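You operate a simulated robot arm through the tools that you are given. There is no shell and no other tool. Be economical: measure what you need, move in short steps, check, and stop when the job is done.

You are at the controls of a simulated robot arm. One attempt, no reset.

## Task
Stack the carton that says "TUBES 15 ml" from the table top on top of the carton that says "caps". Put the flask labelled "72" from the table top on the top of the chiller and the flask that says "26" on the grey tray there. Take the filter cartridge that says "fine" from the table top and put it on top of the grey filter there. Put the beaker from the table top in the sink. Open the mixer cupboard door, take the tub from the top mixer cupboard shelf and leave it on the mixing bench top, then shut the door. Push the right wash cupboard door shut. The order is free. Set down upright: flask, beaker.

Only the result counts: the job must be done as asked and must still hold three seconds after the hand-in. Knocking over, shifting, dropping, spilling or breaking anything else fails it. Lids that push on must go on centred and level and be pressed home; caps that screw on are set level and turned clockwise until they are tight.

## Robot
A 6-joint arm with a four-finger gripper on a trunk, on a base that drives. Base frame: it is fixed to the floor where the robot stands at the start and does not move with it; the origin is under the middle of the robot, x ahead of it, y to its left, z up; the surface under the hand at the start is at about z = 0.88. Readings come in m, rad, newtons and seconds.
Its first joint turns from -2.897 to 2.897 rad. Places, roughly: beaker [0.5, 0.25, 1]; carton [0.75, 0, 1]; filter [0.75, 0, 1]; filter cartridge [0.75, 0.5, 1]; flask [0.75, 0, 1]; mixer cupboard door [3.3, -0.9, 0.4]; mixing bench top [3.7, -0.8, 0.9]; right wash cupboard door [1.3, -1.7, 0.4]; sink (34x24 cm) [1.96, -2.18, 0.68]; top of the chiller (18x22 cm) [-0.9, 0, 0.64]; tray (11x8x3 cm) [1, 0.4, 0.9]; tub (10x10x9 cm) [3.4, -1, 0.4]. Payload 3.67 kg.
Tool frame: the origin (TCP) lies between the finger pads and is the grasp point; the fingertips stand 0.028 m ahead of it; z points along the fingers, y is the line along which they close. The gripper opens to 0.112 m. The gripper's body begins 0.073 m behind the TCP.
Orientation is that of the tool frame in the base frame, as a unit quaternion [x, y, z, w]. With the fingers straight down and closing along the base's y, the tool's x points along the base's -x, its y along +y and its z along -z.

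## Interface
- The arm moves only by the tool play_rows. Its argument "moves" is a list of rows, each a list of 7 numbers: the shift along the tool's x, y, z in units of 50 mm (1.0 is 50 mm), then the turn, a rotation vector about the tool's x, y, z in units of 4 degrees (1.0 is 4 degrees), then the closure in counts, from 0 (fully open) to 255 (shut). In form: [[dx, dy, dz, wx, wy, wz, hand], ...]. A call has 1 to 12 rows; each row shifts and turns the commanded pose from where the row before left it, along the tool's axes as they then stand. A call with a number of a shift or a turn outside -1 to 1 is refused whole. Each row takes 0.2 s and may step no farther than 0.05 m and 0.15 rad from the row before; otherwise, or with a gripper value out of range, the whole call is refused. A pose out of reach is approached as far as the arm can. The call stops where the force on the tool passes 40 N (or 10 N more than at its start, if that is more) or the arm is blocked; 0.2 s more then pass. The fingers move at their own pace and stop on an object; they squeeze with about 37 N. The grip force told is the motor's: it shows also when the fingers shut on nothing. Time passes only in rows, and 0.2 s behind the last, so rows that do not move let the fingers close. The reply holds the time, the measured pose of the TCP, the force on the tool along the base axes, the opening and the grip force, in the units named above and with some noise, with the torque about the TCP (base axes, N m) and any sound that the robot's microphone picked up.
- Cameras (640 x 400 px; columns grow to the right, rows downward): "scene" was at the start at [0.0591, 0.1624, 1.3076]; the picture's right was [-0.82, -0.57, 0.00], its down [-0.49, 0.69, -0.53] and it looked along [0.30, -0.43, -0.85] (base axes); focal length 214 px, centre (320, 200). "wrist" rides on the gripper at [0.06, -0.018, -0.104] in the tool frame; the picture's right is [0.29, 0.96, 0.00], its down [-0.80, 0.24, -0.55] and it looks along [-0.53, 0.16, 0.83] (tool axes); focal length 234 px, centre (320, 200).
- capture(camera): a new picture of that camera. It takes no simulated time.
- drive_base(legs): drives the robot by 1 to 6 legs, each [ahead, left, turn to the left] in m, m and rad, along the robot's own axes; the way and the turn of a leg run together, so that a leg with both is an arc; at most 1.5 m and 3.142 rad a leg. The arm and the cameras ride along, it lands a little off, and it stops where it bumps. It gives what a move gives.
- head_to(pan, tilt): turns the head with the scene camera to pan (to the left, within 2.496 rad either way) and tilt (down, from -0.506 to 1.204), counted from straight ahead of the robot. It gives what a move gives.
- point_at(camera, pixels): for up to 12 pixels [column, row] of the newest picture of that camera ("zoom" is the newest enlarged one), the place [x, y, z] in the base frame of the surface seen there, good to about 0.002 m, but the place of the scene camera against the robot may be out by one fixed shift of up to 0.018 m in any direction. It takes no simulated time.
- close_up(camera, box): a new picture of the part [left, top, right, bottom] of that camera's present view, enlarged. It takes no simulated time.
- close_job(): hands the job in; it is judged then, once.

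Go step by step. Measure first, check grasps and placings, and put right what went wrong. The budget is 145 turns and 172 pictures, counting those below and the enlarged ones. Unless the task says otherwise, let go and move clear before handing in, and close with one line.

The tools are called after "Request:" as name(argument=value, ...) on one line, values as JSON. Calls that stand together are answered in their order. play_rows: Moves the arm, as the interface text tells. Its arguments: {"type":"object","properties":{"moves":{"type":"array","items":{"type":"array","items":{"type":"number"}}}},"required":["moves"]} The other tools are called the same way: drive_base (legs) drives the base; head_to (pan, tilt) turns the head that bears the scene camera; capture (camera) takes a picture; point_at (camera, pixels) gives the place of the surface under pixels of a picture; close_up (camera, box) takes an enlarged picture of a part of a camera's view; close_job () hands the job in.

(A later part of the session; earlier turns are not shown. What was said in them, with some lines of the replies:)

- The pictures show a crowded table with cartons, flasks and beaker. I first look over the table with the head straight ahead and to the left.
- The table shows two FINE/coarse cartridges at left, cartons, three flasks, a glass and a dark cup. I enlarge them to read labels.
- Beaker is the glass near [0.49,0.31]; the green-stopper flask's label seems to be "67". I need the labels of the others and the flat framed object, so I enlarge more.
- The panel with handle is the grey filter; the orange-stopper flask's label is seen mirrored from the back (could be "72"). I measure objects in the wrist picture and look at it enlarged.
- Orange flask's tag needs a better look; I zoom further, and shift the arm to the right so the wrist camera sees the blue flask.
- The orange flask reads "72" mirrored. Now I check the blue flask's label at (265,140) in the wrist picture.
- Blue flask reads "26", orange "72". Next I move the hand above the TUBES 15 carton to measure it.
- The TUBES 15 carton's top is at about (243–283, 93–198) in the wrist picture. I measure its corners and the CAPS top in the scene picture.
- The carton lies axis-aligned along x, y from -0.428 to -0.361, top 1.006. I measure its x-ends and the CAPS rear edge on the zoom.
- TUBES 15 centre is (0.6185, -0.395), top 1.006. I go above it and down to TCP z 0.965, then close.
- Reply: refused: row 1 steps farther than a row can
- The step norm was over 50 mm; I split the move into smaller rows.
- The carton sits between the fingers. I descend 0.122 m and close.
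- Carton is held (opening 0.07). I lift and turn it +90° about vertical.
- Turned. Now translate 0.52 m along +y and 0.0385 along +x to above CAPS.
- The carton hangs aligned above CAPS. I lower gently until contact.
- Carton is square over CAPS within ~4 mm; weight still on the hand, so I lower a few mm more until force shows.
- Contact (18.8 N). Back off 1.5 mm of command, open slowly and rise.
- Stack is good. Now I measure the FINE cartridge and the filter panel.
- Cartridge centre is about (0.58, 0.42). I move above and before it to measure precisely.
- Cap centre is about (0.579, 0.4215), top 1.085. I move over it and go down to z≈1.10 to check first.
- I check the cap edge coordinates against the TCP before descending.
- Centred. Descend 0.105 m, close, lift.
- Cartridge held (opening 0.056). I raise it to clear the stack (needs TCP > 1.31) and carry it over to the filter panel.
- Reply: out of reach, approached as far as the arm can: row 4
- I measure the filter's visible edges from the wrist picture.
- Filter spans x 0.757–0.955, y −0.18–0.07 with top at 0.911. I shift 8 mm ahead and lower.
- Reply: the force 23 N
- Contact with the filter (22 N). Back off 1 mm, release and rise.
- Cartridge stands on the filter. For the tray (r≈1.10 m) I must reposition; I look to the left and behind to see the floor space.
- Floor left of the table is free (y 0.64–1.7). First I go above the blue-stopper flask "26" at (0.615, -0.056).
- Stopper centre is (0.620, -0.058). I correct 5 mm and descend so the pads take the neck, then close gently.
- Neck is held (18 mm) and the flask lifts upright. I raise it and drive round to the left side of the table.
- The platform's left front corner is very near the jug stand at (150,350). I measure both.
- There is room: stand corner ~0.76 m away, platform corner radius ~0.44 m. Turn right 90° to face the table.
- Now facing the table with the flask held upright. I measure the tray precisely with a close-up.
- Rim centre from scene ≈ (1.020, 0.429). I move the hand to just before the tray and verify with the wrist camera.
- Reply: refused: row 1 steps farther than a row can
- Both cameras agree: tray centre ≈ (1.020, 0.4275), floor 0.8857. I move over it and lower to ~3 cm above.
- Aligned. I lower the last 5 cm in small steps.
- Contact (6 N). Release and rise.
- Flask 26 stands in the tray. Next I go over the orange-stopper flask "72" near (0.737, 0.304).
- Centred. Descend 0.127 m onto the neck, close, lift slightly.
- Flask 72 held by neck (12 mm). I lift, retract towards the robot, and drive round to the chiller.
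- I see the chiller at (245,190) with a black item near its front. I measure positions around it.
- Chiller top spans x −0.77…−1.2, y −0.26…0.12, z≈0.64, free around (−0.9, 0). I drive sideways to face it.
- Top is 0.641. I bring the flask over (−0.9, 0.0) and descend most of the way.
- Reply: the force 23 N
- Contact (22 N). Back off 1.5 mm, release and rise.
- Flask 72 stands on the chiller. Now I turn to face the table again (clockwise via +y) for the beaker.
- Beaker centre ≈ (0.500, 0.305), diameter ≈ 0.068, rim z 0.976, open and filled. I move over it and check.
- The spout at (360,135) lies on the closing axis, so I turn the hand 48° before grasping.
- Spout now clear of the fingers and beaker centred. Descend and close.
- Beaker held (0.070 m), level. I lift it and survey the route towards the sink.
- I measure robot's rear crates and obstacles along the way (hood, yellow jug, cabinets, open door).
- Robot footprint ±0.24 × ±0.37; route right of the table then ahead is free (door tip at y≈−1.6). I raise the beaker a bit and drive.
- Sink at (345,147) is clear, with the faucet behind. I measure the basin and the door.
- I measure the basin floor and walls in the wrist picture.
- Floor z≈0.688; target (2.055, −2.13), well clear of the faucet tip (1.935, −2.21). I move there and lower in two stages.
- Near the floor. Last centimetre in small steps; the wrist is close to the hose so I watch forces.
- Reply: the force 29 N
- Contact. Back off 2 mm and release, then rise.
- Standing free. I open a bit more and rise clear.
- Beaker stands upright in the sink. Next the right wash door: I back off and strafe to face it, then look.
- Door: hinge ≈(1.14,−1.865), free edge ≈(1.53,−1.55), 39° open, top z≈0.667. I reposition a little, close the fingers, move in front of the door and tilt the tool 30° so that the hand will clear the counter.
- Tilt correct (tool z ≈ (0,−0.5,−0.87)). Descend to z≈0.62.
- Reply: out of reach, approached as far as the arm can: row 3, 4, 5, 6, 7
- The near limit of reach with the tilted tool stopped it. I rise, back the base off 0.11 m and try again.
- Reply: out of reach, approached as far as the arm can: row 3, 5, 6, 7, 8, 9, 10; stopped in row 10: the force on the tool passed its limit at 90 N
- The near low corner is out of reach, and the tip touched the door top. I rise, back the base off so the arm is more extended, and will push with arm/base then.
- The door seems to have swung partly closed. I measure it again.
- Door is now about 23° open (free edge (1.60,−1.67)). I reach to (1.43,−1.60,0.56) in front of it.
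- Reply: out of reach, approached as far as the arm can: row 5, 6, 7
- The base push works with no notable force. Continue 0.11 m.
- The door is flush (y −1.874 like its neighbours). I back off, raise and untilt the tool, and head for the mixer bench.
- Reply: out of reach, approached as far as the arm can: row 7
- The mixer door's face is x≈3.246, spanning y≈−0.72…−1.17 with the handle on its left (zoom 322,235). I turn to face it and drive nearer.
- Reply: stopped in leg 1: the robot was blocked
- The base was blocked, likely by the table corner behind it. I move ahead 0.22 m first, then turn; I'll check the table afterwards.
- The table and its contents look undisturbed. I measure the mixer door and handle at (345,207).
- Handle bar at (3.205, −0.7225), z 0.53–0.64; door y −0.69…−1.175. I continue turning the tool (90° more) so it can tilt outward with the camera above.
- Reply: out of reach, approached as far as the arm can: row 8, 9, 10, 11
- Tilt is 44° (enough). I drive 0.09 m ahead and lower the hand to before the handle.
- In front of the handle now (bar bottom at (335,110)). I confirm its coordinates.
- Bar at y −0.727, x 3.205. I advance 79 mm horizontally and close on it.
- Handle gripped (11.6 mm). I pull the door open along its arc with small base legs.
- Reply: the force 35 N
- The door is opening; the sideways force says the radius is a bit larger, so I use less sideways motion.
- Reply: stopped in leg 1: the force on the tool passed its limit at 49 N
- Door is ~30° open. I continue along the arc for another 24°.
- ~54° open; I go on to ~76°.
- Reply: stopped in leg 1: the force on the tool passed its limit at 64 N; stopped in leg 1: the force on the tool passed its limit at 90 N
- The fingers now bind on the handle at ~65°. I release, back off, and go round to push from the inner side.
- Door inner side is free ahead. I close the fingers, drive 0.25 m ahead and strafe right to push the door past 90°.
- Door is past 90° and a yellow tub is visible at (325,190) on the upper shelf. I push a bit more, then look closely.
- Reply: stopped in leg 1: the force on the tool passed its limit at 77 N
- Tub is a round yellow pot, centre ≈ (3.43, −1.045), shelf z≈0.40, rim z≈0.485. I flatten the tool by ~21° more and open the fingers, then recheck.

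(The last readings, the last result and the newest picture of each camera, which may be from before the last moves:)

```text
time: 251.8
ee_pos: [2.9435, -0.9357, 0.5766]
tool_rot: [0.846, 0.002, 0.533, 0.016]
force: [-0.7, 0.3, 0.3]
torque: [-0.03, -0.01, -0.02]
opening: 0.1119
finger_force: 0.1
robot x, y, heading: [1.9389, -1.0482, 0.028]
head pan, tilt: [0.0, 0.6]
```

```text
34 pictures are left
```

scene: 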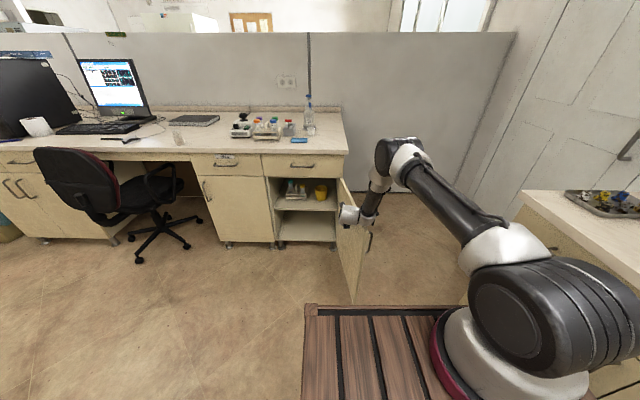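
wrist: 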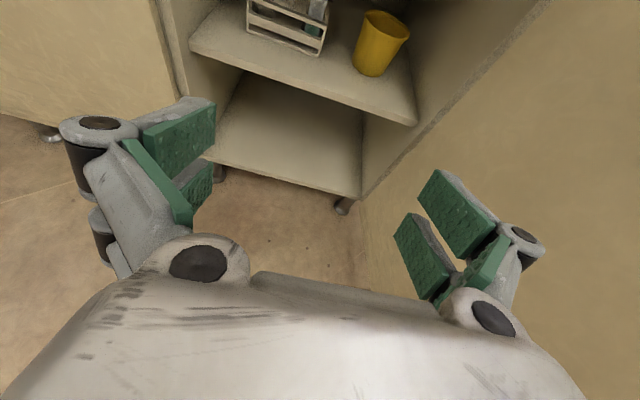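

Request:
close_up(camera="wrist", box=[330, 0, 430, 90])

Request:
point_at(camera="zoom", pixels=[[215, 50], [345, 110], [260, 120], [290, 60], [195, 120], [320, 180], [150, 220], [240, 250], [200, 330], [240, 180]])

Request:
point_at(camera="wrist", pixels=[[320, 52], [325, 20], [400, 80], [340, 90], [430, 70]])

```text
4.44 times, centred on (380, 45) of wrist
```

zoom: 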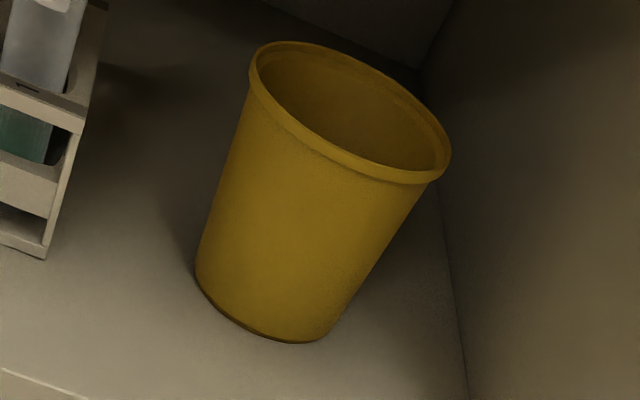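

```text
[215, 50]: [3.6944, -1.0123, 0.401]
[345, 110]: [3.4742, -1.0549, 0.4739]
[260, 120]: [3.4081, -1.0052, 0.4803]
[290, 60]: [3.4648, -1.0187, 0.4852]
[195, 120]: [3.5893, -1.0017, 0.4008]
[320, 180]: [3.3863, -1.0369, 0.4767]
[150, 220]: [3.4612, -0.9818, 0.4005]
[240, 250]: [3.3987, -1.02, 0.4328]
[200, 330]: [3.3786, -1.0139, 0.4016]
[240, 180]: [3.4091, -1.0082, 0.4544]
```

```text
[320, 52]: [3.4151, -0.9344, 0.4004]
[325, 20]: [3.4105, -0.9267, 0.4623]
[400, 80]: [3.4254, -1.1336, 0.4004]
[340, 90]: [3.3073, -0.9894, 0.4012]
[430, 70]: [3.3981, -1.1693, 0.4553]
```

Request:
point_at(camera="zoom", pixels=[[256, 80], [254, 72], [444, 165], [440, 172], [448, 150], [330, 165], [270, 48], [410, 100], [300, 335], [205, 280], [330, 320]])

```text
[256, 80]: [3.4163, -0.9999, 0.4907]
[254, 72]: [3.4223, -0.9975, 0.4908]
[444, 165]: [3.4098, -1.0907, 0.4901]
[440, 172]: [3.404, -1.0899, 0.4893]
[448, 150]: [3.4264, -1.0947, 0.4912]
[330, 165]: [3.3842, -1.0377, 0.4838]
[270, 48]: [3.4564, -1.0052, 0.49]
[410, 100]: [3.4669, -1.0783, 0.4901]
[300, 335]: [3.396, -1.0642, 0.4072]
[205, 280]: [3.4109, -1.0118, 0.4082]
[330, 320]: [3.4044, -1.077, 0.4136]
```

Rim centre (3.432, −1.046), radius 0.049, shelf z 0.4005. I lower the TCP to z≈0.44 before the cupboard and strafe into line.

Request:
play_rows(moves=[[-0.82, -0.027, 0.393, 0, 0, 0, 0], [-0.82, -0.027, 0.393, 0, 0, 0, 0], [-0.82, -0.027, 0.393, 0, 0, 0, 0], [0, 0, 0, 0, 0, 0, 0]])

Request:
drive_base(legs=[[0.2, -0.116, 0]])

Request:
capture(camera="wrist")

```text
time: 252.8
ee_pos: [2.943, -0.9349, 0.4409]
tool_rot: [0.846, 0.003, 0.533, 0.013]
force: [0.0, 0.5, 0.2]
torque: [-0.03, 0.01, 0.01]
opening: 0.112
finger_force: 0.0
robot x, y, heading: [1.9413, -1.0491, 0.031]
head pan, tilt: [0.0, 0.6]
```

```text
time: 254.6
ee_pos: [3.1484, -1.0437, 0.4416]
tool_rot: [0.847, 0.005, 0.532, 0.012]
force: [0.9, 0.3, 0.5]
torque: [-0.01, -0.01, -0.01]
opening: 0.1119
finger_force: 0.0
robot x, y, heading: [2.1476, -1.1551, 0.033]
head pan, tilt: [0.0, 0.6]
```

```text
32 pictures are left
```

wrist: 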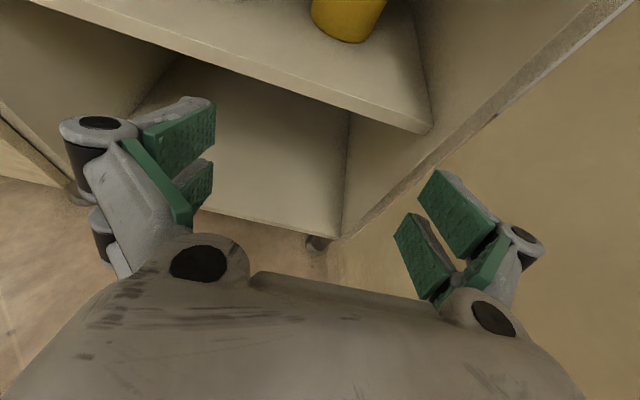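

Aligned with the tub. I drive 0.2 m ahead and check the gap.

Request:
drive_base(legs=[[0.2, -0.008, 0]])

Request:
capture(camera="wrist")

Request:
point_at(camera="wrist", pixels=[[320, 100], [290, 60], [350, 60], [320, 60], [320, 130]])

```text
time: 256.2
ee_pos: [3.351, -1.0433, 0.4399]
tool_rot: [0.846, 0.005, 0.532, 0.012]
force: [0.7, -0.1, -0.6]
torque: [0.03, -0.03, 0.03]
opening: 0.1121
finger_force: 0.1
robot x, y, heading: [2.3519, -1.1548, 0.034]
head pan, tilt: [0.0, 0.6]
```

```text
31 pictures are left
```

wrist: 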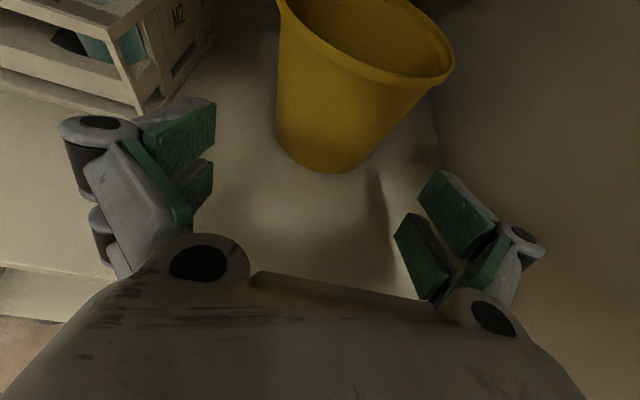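

```text
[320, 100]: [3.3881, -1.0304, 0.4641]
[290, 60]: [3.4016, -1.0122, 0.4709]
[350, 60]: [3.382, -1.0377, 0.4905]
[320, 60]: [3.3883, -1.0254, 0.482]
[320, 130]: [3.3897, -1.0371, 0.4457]
```

Gap looks right. Advance the last 78 mm and close.

Request:
drive_base(legs=[[0.076, -0.005, 0]])

Request:
capture(camera="wrist")

```text
time: 257.3
ee_pos: [3.3667, -1.0661, 0.4409]
tool_rot: [0.847, -0.007, 0.532, 0.02]
force: [0.4, -0.1, -0.1]
torque: [0.0, 0.01, -0.02]
opening: 0.1121
finger_force: 0.0
robot x, y, heading: [2.3585, -1.1456, -0.0]
head pan, tilt: [0.0, 0.6]
stopped in leg 1: the robot was blocked; the commanded pose is now the measured one
```

```text
30 pictures are left
```

wrist: 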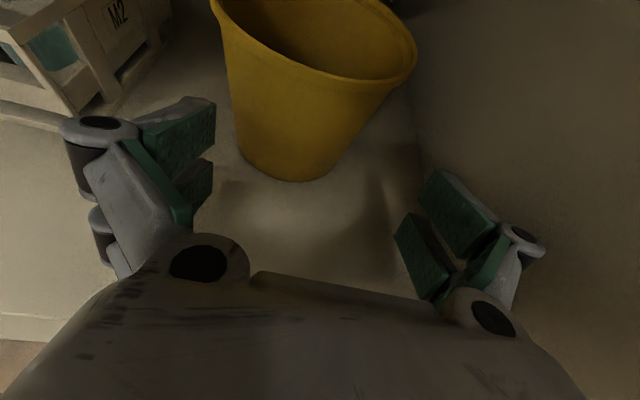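

The platform corner met the open door's edge. The arm can extend the remaining 65 mm: I back off 1 cm, correct y by +2 cm, then extend.

Request:
drive_base(legs=[[-0.012, 0, 0]])

Request:
play_rows(moves=[[0, -0.4, 0, 0, 0, 0, 0], [0.25, -0.02, 0.52, 0, 0, 0, 0], [0.25, -0.02, 0.52, 0, 0, 0, 0], [0.2, -0.02, 0.4, 0, 0, 0, 0], [0, 0, 0, 0, 0, 0, 0]])

Request:
capture(camera="wrist")

```text
time: 258.0
ee_pos: [3.3551, -1.0664, 0.4406]
tool_rot: [0.846, -0.008, 0.533, 0.021]
force: [1.1, 0.0, 0.2]
torque: [0.05, -0.03, 0.03]
opening: 0.1119
finger_force: 0.0
robot x, y, heading: [2.3533, -1.1508, -0.0]
head pan, tilt: [0.0, 0.6]
```

```text
time: 259.2
ee_pos: [3.4288, -1.0453, 0.4482]
tool_rot: [0.847, -0.007, 0.531, 0.02]
force: [-0.4, 1.4, 0.6]
torque: [0.03, -0.02, 0.01]
opening: 0.112
finger_force: 0.0
out of reach, approached as far as the arm can: row 4
robot x, y, heading: [2.3543, -1.1513, 0.005]
head pan, tilt: [0.0, 0.6]
```

```text
29 pictures are left
```

wrist: 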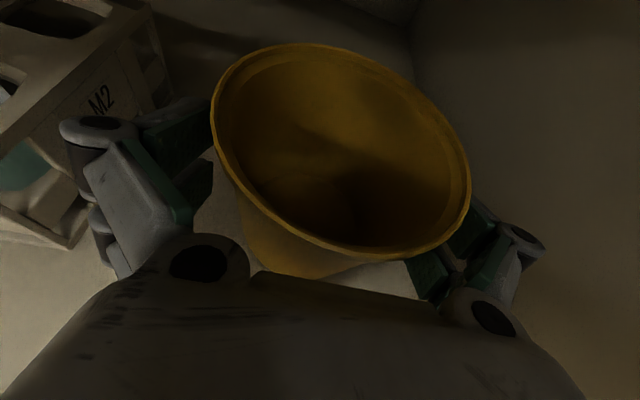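

The tub is between the fingers. Close, then lift slightly.

Request:
play_rows(moves=[[0, 0, 0, 0, 0, 0, 40], [0, 0, 0, 0, 0, 0, 90], [0, 0, 0, 0, 0, 0, 255], [0, 0, 0, 0, 0, 0, 255], [0, 0, 0, 0, 0, 0, 255], [0, 0, 0, 0, 0, 0, 255]])

Request:
capture(camera="wrist")

```text
time: 260.6
ee_pos: [3.4287, -1.0461, 0.4481]
tool_rot: [0.846, -0.009, 0.532, 0.021]
force: [0.3, 0.7, 1.8]
torque: [-0.01, 0.0, -0.01]
opening: 0.0895
finger_force: 37.6
robot x, y, heading: [2.3535, -1.1511, 0.001]
head pan, tilt: [0.0, 0.6]
```

```text
28 pictures are left
```

wrist: 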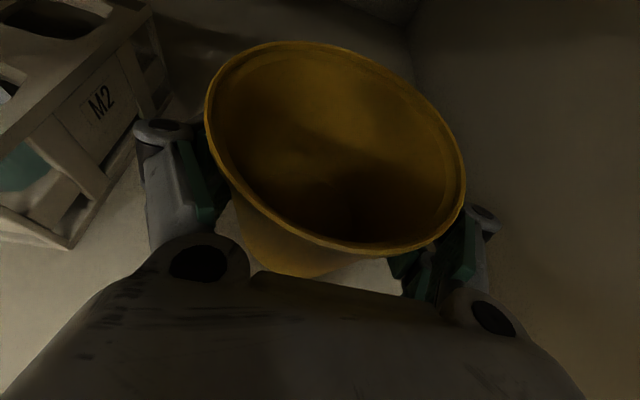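

Tub held (0.0895). Lift 3 cm, verify, then back out.

Request:
play_rows(moves=[[0.27, 0, -0.13, 0, 0, 0, 255], [0.36, 0, -0.17, 0, 0, 0, 255], [0, 0, 0, 0, 0, 0, 255]])

Request:
drive_base(legs=[[-0.45, 0, 0]])

Request:
capture(camera="scene")

Request:
capture(camera="wrist")

```text
time: 261.4
ee_pos: [3.4283, -1.044, 0.4825]
tool_rot: [0.847, -0.008, 0.532, 0.021]
force: [-0.4, 0.0, -1.2]
torque: [0.01, 0.02, -0.03]
opening: 0.0895
finger_force: 37.5
robot x, y, heading: [2.3496, -1.1505, 0.001]
head pan, tilt: [0.0, 0.6]
```

```text
time: 264.1
ee_pos: [2.9812, -1.0344, 0.4823]
tool_rot: [0.847, -0.002, 0.532, 0.017]
force: [-0.3, 0.0, 0.5]
torque: [-0.02, 0.0, 0.03]
opening: 0.0893
finger_force: 36.8
robot x, y, heading: [1.9036, -1.1539, 0.014]
head pan, tilt: [0.0, 0.6]
```

```text
27 pictures are left
```

scene: 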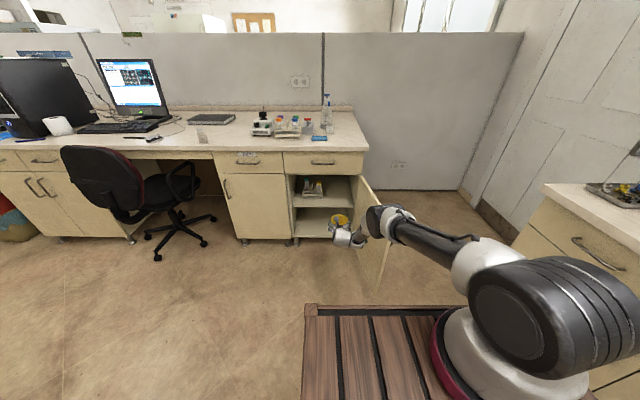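

```text
26 pictures are left
```

wrist: 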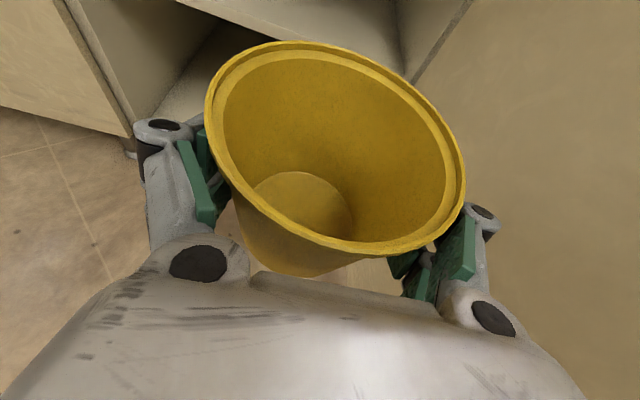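

Tub is out. I measure free room on the bench top.

Request:
close_up(camera="scene", box=[200, 85, 390, 165])

Request:
point_at(camera="zoom", pixels=[[170, 200], [300, 220], [480, 200], [520, 210], [410, 178], [200, 130], [290, 165], [440, 140], [150, 160], [500, 130], [360, 200], [250, 120]])

```text
3.37 times, centred on (295, 125) of scene
```

zoom: 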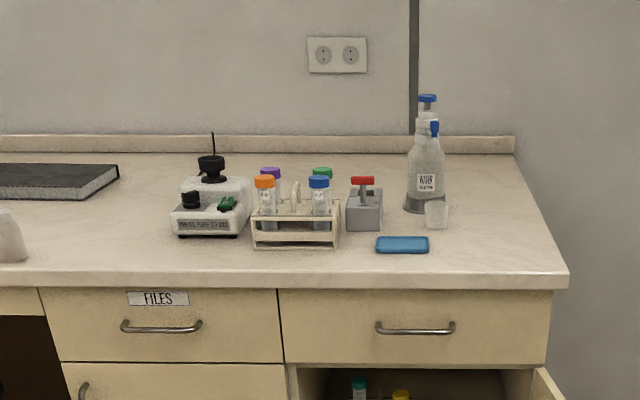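

```text
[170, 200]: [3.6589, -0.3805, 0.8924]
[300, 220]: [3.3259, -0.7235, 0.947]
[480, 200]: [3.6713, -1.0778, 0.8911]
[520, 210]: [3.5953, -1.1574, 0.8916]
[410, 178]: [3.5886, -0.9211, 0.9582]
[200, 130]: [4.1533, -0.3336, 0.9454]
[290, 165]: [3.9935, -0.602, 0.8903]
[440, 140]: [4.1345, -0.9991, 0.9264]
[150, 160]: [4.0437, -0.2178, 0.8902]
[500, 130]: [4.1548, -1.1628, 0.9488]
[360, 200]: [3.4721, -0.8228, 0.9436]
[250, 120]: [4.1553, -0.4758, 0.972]
```

Request:
play_rows(moves=[[0.84, 0, -0.4, 0, 0, 0, 255], [0.84, 0, -0.4, 0, 0, 0, 255], [0.84, 0, -0.4, 0, 0, 0, 255], [0.84, 0, -0.4, 0, 0, 0, 255], [0.84, 0, -0.4, 0, 0, 0, 255], [0.84, 0, -0.4, 0, 0, 0, 255], [0.84, 0, -0.4, 0, 0, 0, 255], [0.84, 0, -0.4, 0, 0, 0, 255], [0.84, 0, -0.4, 0, 0, 0, 255], [0.84, 0, -0.4, 0, 0, 0, 255], [0.84, 0, -0.4, 0, 0, 0, 255], [0, 0, 0, 0, 0, 0, 255]])

Request:
point_at(camera="zoom", pixels=[[560, 270], [500, 255], [428, 245], [380, 245], [437, 228], [460, 260], [540, 250]])

Request:
capture(camera="scene")

```text
time: 266.7
ee_pos: [2.9855, -1.0211, 0.9936]
tool_rot: [0.846, -0.002, 0.532, 0.017]
force: [0.6, -0.2, -0.5]
torque: [-0.03, -0.03, 0.01]
opening: 0.0893
finger_force: 36.9
robot x, y, heading: [1.9044, -1.1587, 0.014]
head pan, tilt: [0.0, 0.6]
```

```text
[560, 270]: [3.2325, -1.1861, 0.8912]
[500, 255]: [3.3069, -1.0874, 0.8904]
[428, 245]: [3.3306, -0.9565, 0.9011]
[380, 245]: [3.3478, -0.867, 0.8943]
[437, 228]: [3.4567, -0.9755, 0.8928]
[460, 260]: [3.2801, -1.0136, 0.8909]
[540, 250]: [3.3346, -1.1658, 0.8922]
```

```text
24 pictures are left
```

scene: 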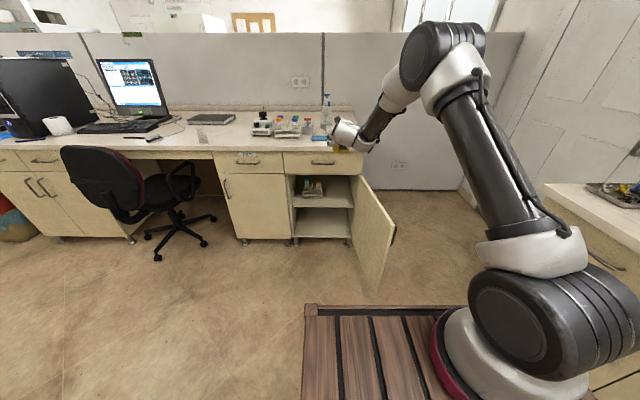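

Target spot (3.34, −1.085) on the bench is free (pad ends at y −0.957, edge −1.19). I drive there with the tub at 0.946.

Request:
drive_base(legs=[[0.354, -0.069, 0]])

Request:
capture(camera="wrist")

```text
time: 269.0
ee_pos: [3.3405, -1.091, 0.9945]
tool_rot: [0.846, -0.004, 0.532, 0.018]
force: [-1.1, 0.0, -0.5]
torque: [0.02, -0.03, 0.01]
opening: 0.0896
finger_force: 37.1
robot x, y, heading: [2.2571, -1.2171, 0.017]
head pan, tilt: [0.0, 0.6]
```

```text
23 pictures are left
```

wrist: 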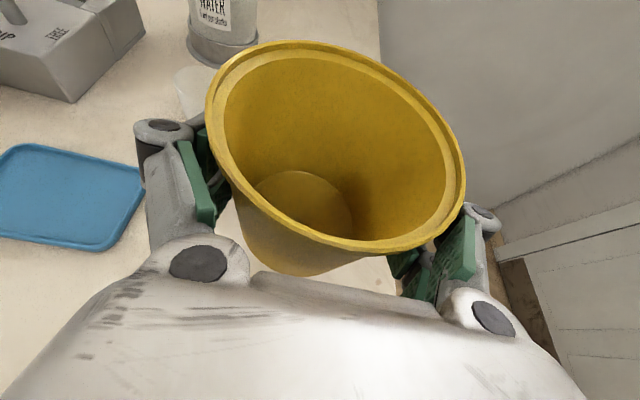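

Clear. Lower to just above contact, then in small steps.

Request:
play_rows(moves=[[-0.5, 0, 0.24, 0, 0, 0, 255], [-0.5, 0, 0.24, 0, 0, 0, 255], [-0.036, 0, 0.017, 0, 0, 0, 255], [-0.036, 0, 0.017, 0, 0, 0, 255], [-0.036, 0, 0.017, 0, 0, 0, 255], [0, 0, 0, 0, 0, 0, 255]])

```text
time: 270.4
ee_pos: [3.3399, -1.092, 0.9328]
tool_rot: [0.846, -0.004, 0.533, 0.018]
force: [-0.3, -0.1, -0.6]
torque: [-0.05, 0.02, 0.01]
opening: 0.0896
finger_force: 37.3
robot x, y, heading: [2.2547, -1.2171, 0.012]
head pan, tilt: [0.0, 0.6]
```

Request:
play_rows(moves=[[-0.036, 0, 0.017, 0, 0, 0, 255], [-0.036, 0, 0.017, 0, 0, 0, 255], [0, 0, 0, 0, 0, 0, 255]])

```text
time: 271.2
ee_pos: [3.3405, -1.0918, 0.9278]
tool_rot: [0.846, -0.004, 0.532, 0.018]
force: [0.2, -0.3, -0.6]
torque: [0.01, -0.02, 0.0]
opening: 0.089
finger_force: 36.9
robot x, y, heading: [2.2587, -1.2188, 0.011]
head pan, tilt: [0.0, 0.6]
```

Request:
play_rows(moves=[[-0.027, 0, 0.013, 0, 0, 0, 255], [-0.027, 0, 0.013, 0, 0, 0, 255], [-0.02, 0, 0.01, 0, 0, 0, 255], [0, 0, 0, 0, 0, 0, 255]])

```text
time: 272.2
ee_pos: [3.3404, -1.093, 0.9276]
tool_rot: [0.845, -0.005, 0.534, 0.018]
force: [1.6, 0.9, 17.5]
torque: [0.03, 0.22, -0.01]
opening: 0.0892
finger_force: 36.8
robot x, y, heading: [2.2629, -1.2213, 0.017]
head pan, tilt: [0.0, 0.6]
```

Contact (17 N). Release and back straight out.

Request:
play_rows(moves=[[0.025, 0, -0.012, 0, 0, 0, 255], [0, 0, 0, 0, 0, 0, 40], [0, 0, 0, 0, 0, 0, 0], [0, 0, 0, 0, 0, 0, 0], [0, 0, 0, 0, 0, 0, 0]])

Request:
drive_base(legs=[[-0.35, -0.003, 0]])

Request:
capture(camera="scene")

```text
time: 273.4
ee_pos: [3.34, -1.0925, 0.9262]
tool_rot: [0.846, -0.004, 0.533, 0.018]
force: [-0.2, 0.0, -0.5]
torque: [0.04, 0.0, 0.0]
opening: 0.1117
finger_force: 0.1
robot x, y, heading: [2.2599, -1.2177, 0.008]
head pan, tilt: [0.0, 0.6]
```

```text
time: 275.7
ee_pos: [2.9984, -1.0934, 0.9265]
tool_rot: [0.847, -0.001, 0.532, 0.016]
force: [-0.4, -0.3, -0.2]
torque: [-0.01, -0.03, -0.02]
opening: 0.112
finger_force: 0.0
robot x, y, heading: [1.9179, -1.2257, 0.021]
head pan, tilt: [0.0, 0.6]
```

```text
22 pictures are left
```

scene: 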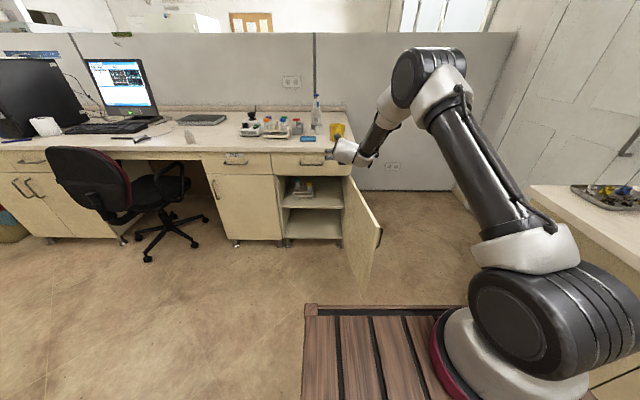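

Tub stands on the bench. To shut the door I go over and outside it: close fingers, strafe right above it, then lower.

Request:
play_rows(moves=[[0, 0, 0, 0, 0, 0, 255], [0, 0, 0, 0, 0, 0, 255], [0, 0, 0, 0, 0, 0, 255]])

Request:
drive_base(legs=[[-0.1, 0, -0.02], [0, -0.29, 0]])

Request:
play_rows(moves=[[-0.84, 0, 0.4, 0, 0, 0, 255], [-0.84, 0, 0.4, 0, 0, 0, 255], [-0.84, 0, 0.4, 0, 0, 0, 255], [-0.84, 0, 0.4, 0, 0, 0, 255], [-0.84, 0, 0.4, 0, 0, 0, 255], [-0.84, 0, 0.4, 0, 0, 0, 255], [-0.84, 0, 0.4, 0, 0, 0, 255], [-0.84, 0, 0.4, 0, 0, 0, 255], [0, 0, 0, 0, 0, 0, 255]])

Request:
capture(camera="wrist")

Request:
capture(camera="scene")

```text
time: 276.5
ee_pos: [2.9982, -1.0932, 0.926]
tool_rot: [0.847, -0.002, 0.532, 0.017]
force: [0.1, -0.1, 0.2]
torque: [-0.03, 0.03, 0.0]
opening: 0.0002
finger_force: 35.4
robot x, y, heading: [1.921, -1.2249, 0.014]
head pan, tilt: [0.0, 0.6]
```

```text
time: 279.2
ee_pos: [2.8961, -1.4051, 0.9255]
tool_rot: [0.846, -0.012, 0.532, 0.023]
force: [0.5, 0.0, -1.2]
torque: [0.01, 0.01, -0.01]
opening: 0.0
finger_force: 37.0
robot x, y, heading: [1.8154, -1.5125, -0.001]
head pan, tilt: [0.0, 0.6]
```

```text
time: 281.2
ee_pos: [2.8952, -1.4153, 0.5536]
tool_rot: [0.846, -0.011, 0.532, 0.023]
force: [-0.5, -0.8, 0.0]
torque: [0.0, 0.03, 0.0]
opening: 0.0002
finger_force: 35.4
robot x, y, heading: [1.8162, -1.5153, -0.01]
head pan, tilt: [0.0, 0.6]
```

```text
21 pictures are left
```

wrist: 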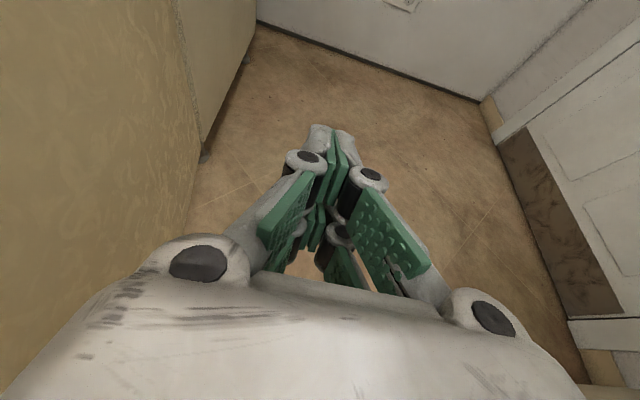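

```text
20 pictures are left
```

scene: 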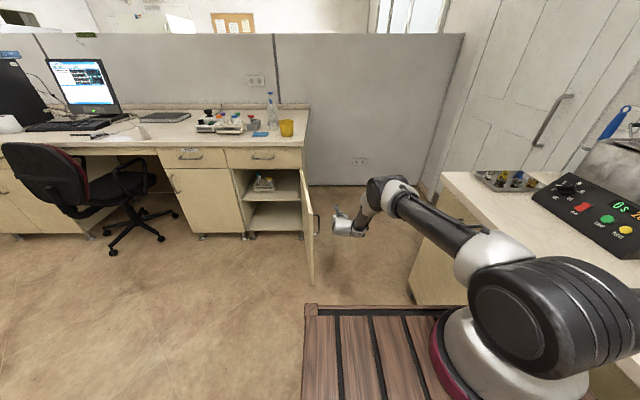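

Hand is outside the door. Strafe left to swing it towards closing.

Request:
drive_base(legs=[[0, 0.55, 0]])

Request:
capture(camera="scene")

```text
time: 284.4
ee_pos: [2.9003, -0.8724, 0.5527]
tool_rot: [0.846, -0.015, 0.532, 0.025]
force: [0.2, 1.1, 0.9]
torque: [0.04, -0.01, 0.03]
opening: 0.0003
finger_force: 35.8
robot x, y, heading: [1.8198, -0.9598, -0.014]
head pan, tilt: [0.0, 0.6]
```

```text
19 pictures are left
```

scene: 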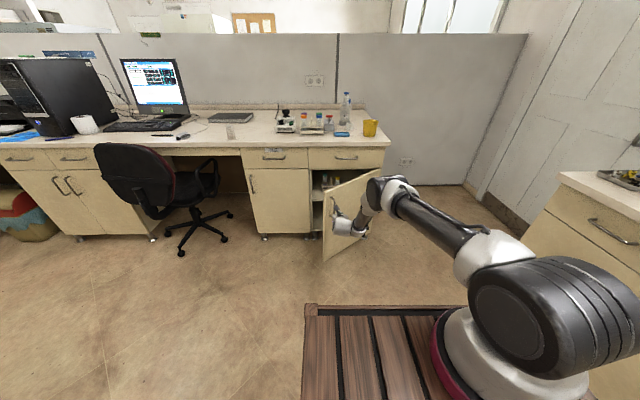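

Door ~40° now. Drive ahead to push it shut (stop at contact).

Request:
drive_base(legs=[[0.26, 0.0, 0], [0.06, 0, 0]])

Request:
close_up(camera="scene", box=[230, 120, 430, 270])

```text
time: 286.9
ee_pos: [3.214, -0.8746, 0.5508]
tool_rot: [0.847, -0.012, 0.53, 0.025]
force: [-3.7, 0.7, 1.5]
torque: [0.03, -0.12, 0.01]
opening: 0.0
finger_force: 36.4
robot x, y, heading: [2.1368, -0.9668, -0.012]
head pan, tilt: [0.0, 0.6]
stopped in leg 2: the force on the tool passed its limit at 124 N (the readings are from after the stop); the commanded pose is now the measured one
```

```text
2.67 times, centred on (330, 195) of scene
```

zoom: 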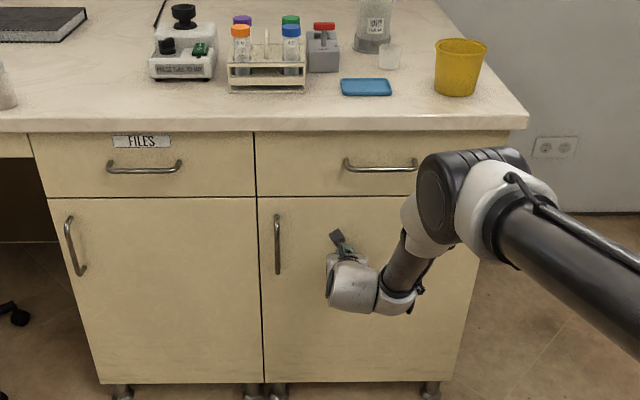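

The door is pressed shut and the tub stands on the bench. I back away and verify the door, then check the sink and table.

Request:
drive_base(legs=[[-0.4, 0.0, 0]])

Request:
capture(camera="scene")

Request:
point_at(camera="scene", pixels=[[345, 235], [337, 195], [300, 200], [350, 225], [325, 225]])

Request:
head_to(pan=2.4, tilt=0.4)

Request:
capture(camera="scene")

Request:
head_to(pan=-1.6, tilt=0.6)

Request:
capture(camera="scene")

```text
time: 289.4
ee_pos: [2.8108, -0.8676, 0.5506]
tool_rot: [0.848, -0.012, 0.53, 0.024]
force: [0.0, -0.1, 0.3]
torque: [-0.01, -0.02, 0.01]
opening: 0.0
finger_force: 35.7
robot x, y, heading: [1.7321, -0.9643, -0.008]
head pan, tilt: [0.0, 0.6]
```

```text
17 pictures are left
```

scene: 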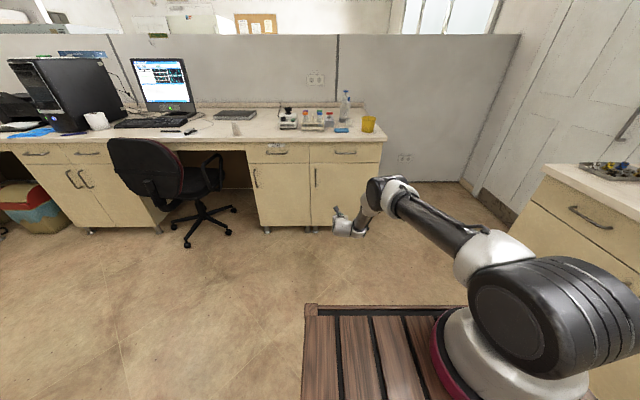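

```text
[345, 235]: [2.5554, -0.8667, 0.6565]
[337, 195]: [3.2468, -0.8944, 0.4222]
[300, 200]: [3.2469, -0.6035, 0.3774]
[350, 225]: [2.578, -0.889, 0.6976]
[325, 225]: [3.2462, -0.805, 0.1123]
```

```text
time: 291.6
ee_pos: [2.8111, -0.8698, 0.5506]
tool_rot: [0.848, -0.012, 0.53, 0.025]
force: [-0.9, 0.0, -0.4]
torque: [0.02, 0.0, -0.01]
opening: 0.0002
finger_force: 35.7
robot x, y, heading: [1.7349, -0.9593, -0.006]
head pan, tilt: [2.4, 0.4]
```

```text
16 pictures are left
```

scene: 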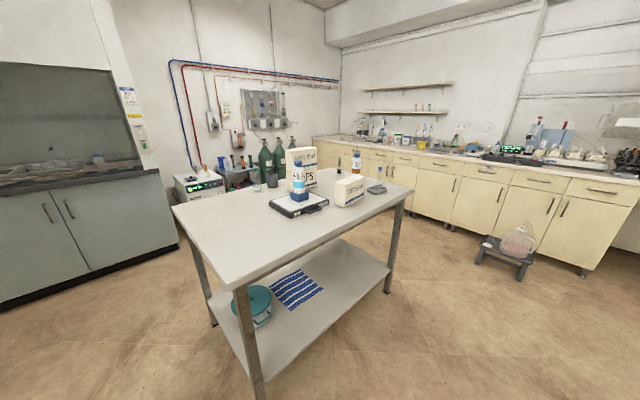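

```text
time: 294.9
ee_pos: [2.8104, -0.8679, 0.5507]
tool_rot: [0.848, -0.012, 0.53, 0.024]
force: [-0.1, -0.1, 0.5]
torque: [-0.02, -0.01, 0.01]
opening: 0.0003
finger_force: 35.6
robot x, y, heading: [1.7318, -0.9588, -0.01]
head pan, tilt: [-1.6, 0.6]
```

```text
15 pictures are left
```

scene: 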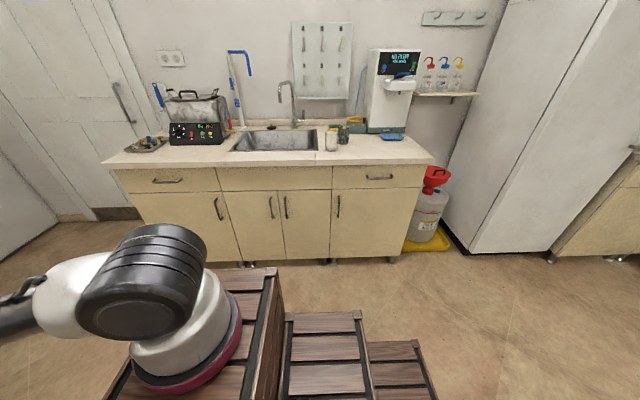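

Both doors are flush (the mixer door reads x 3.247, same as its neighbour). The tub, stack, cartridge and flasks all stand as placed, and the hand is clear, so I hand in.

Request:
close_job()

```text
The job is handed in.
```

I've finished every part of the job and handed it in. I checked each placing by picture and saw nothing knocked over or spilled, but the beaker, down in the sink, was last seen upright just after I set it down.
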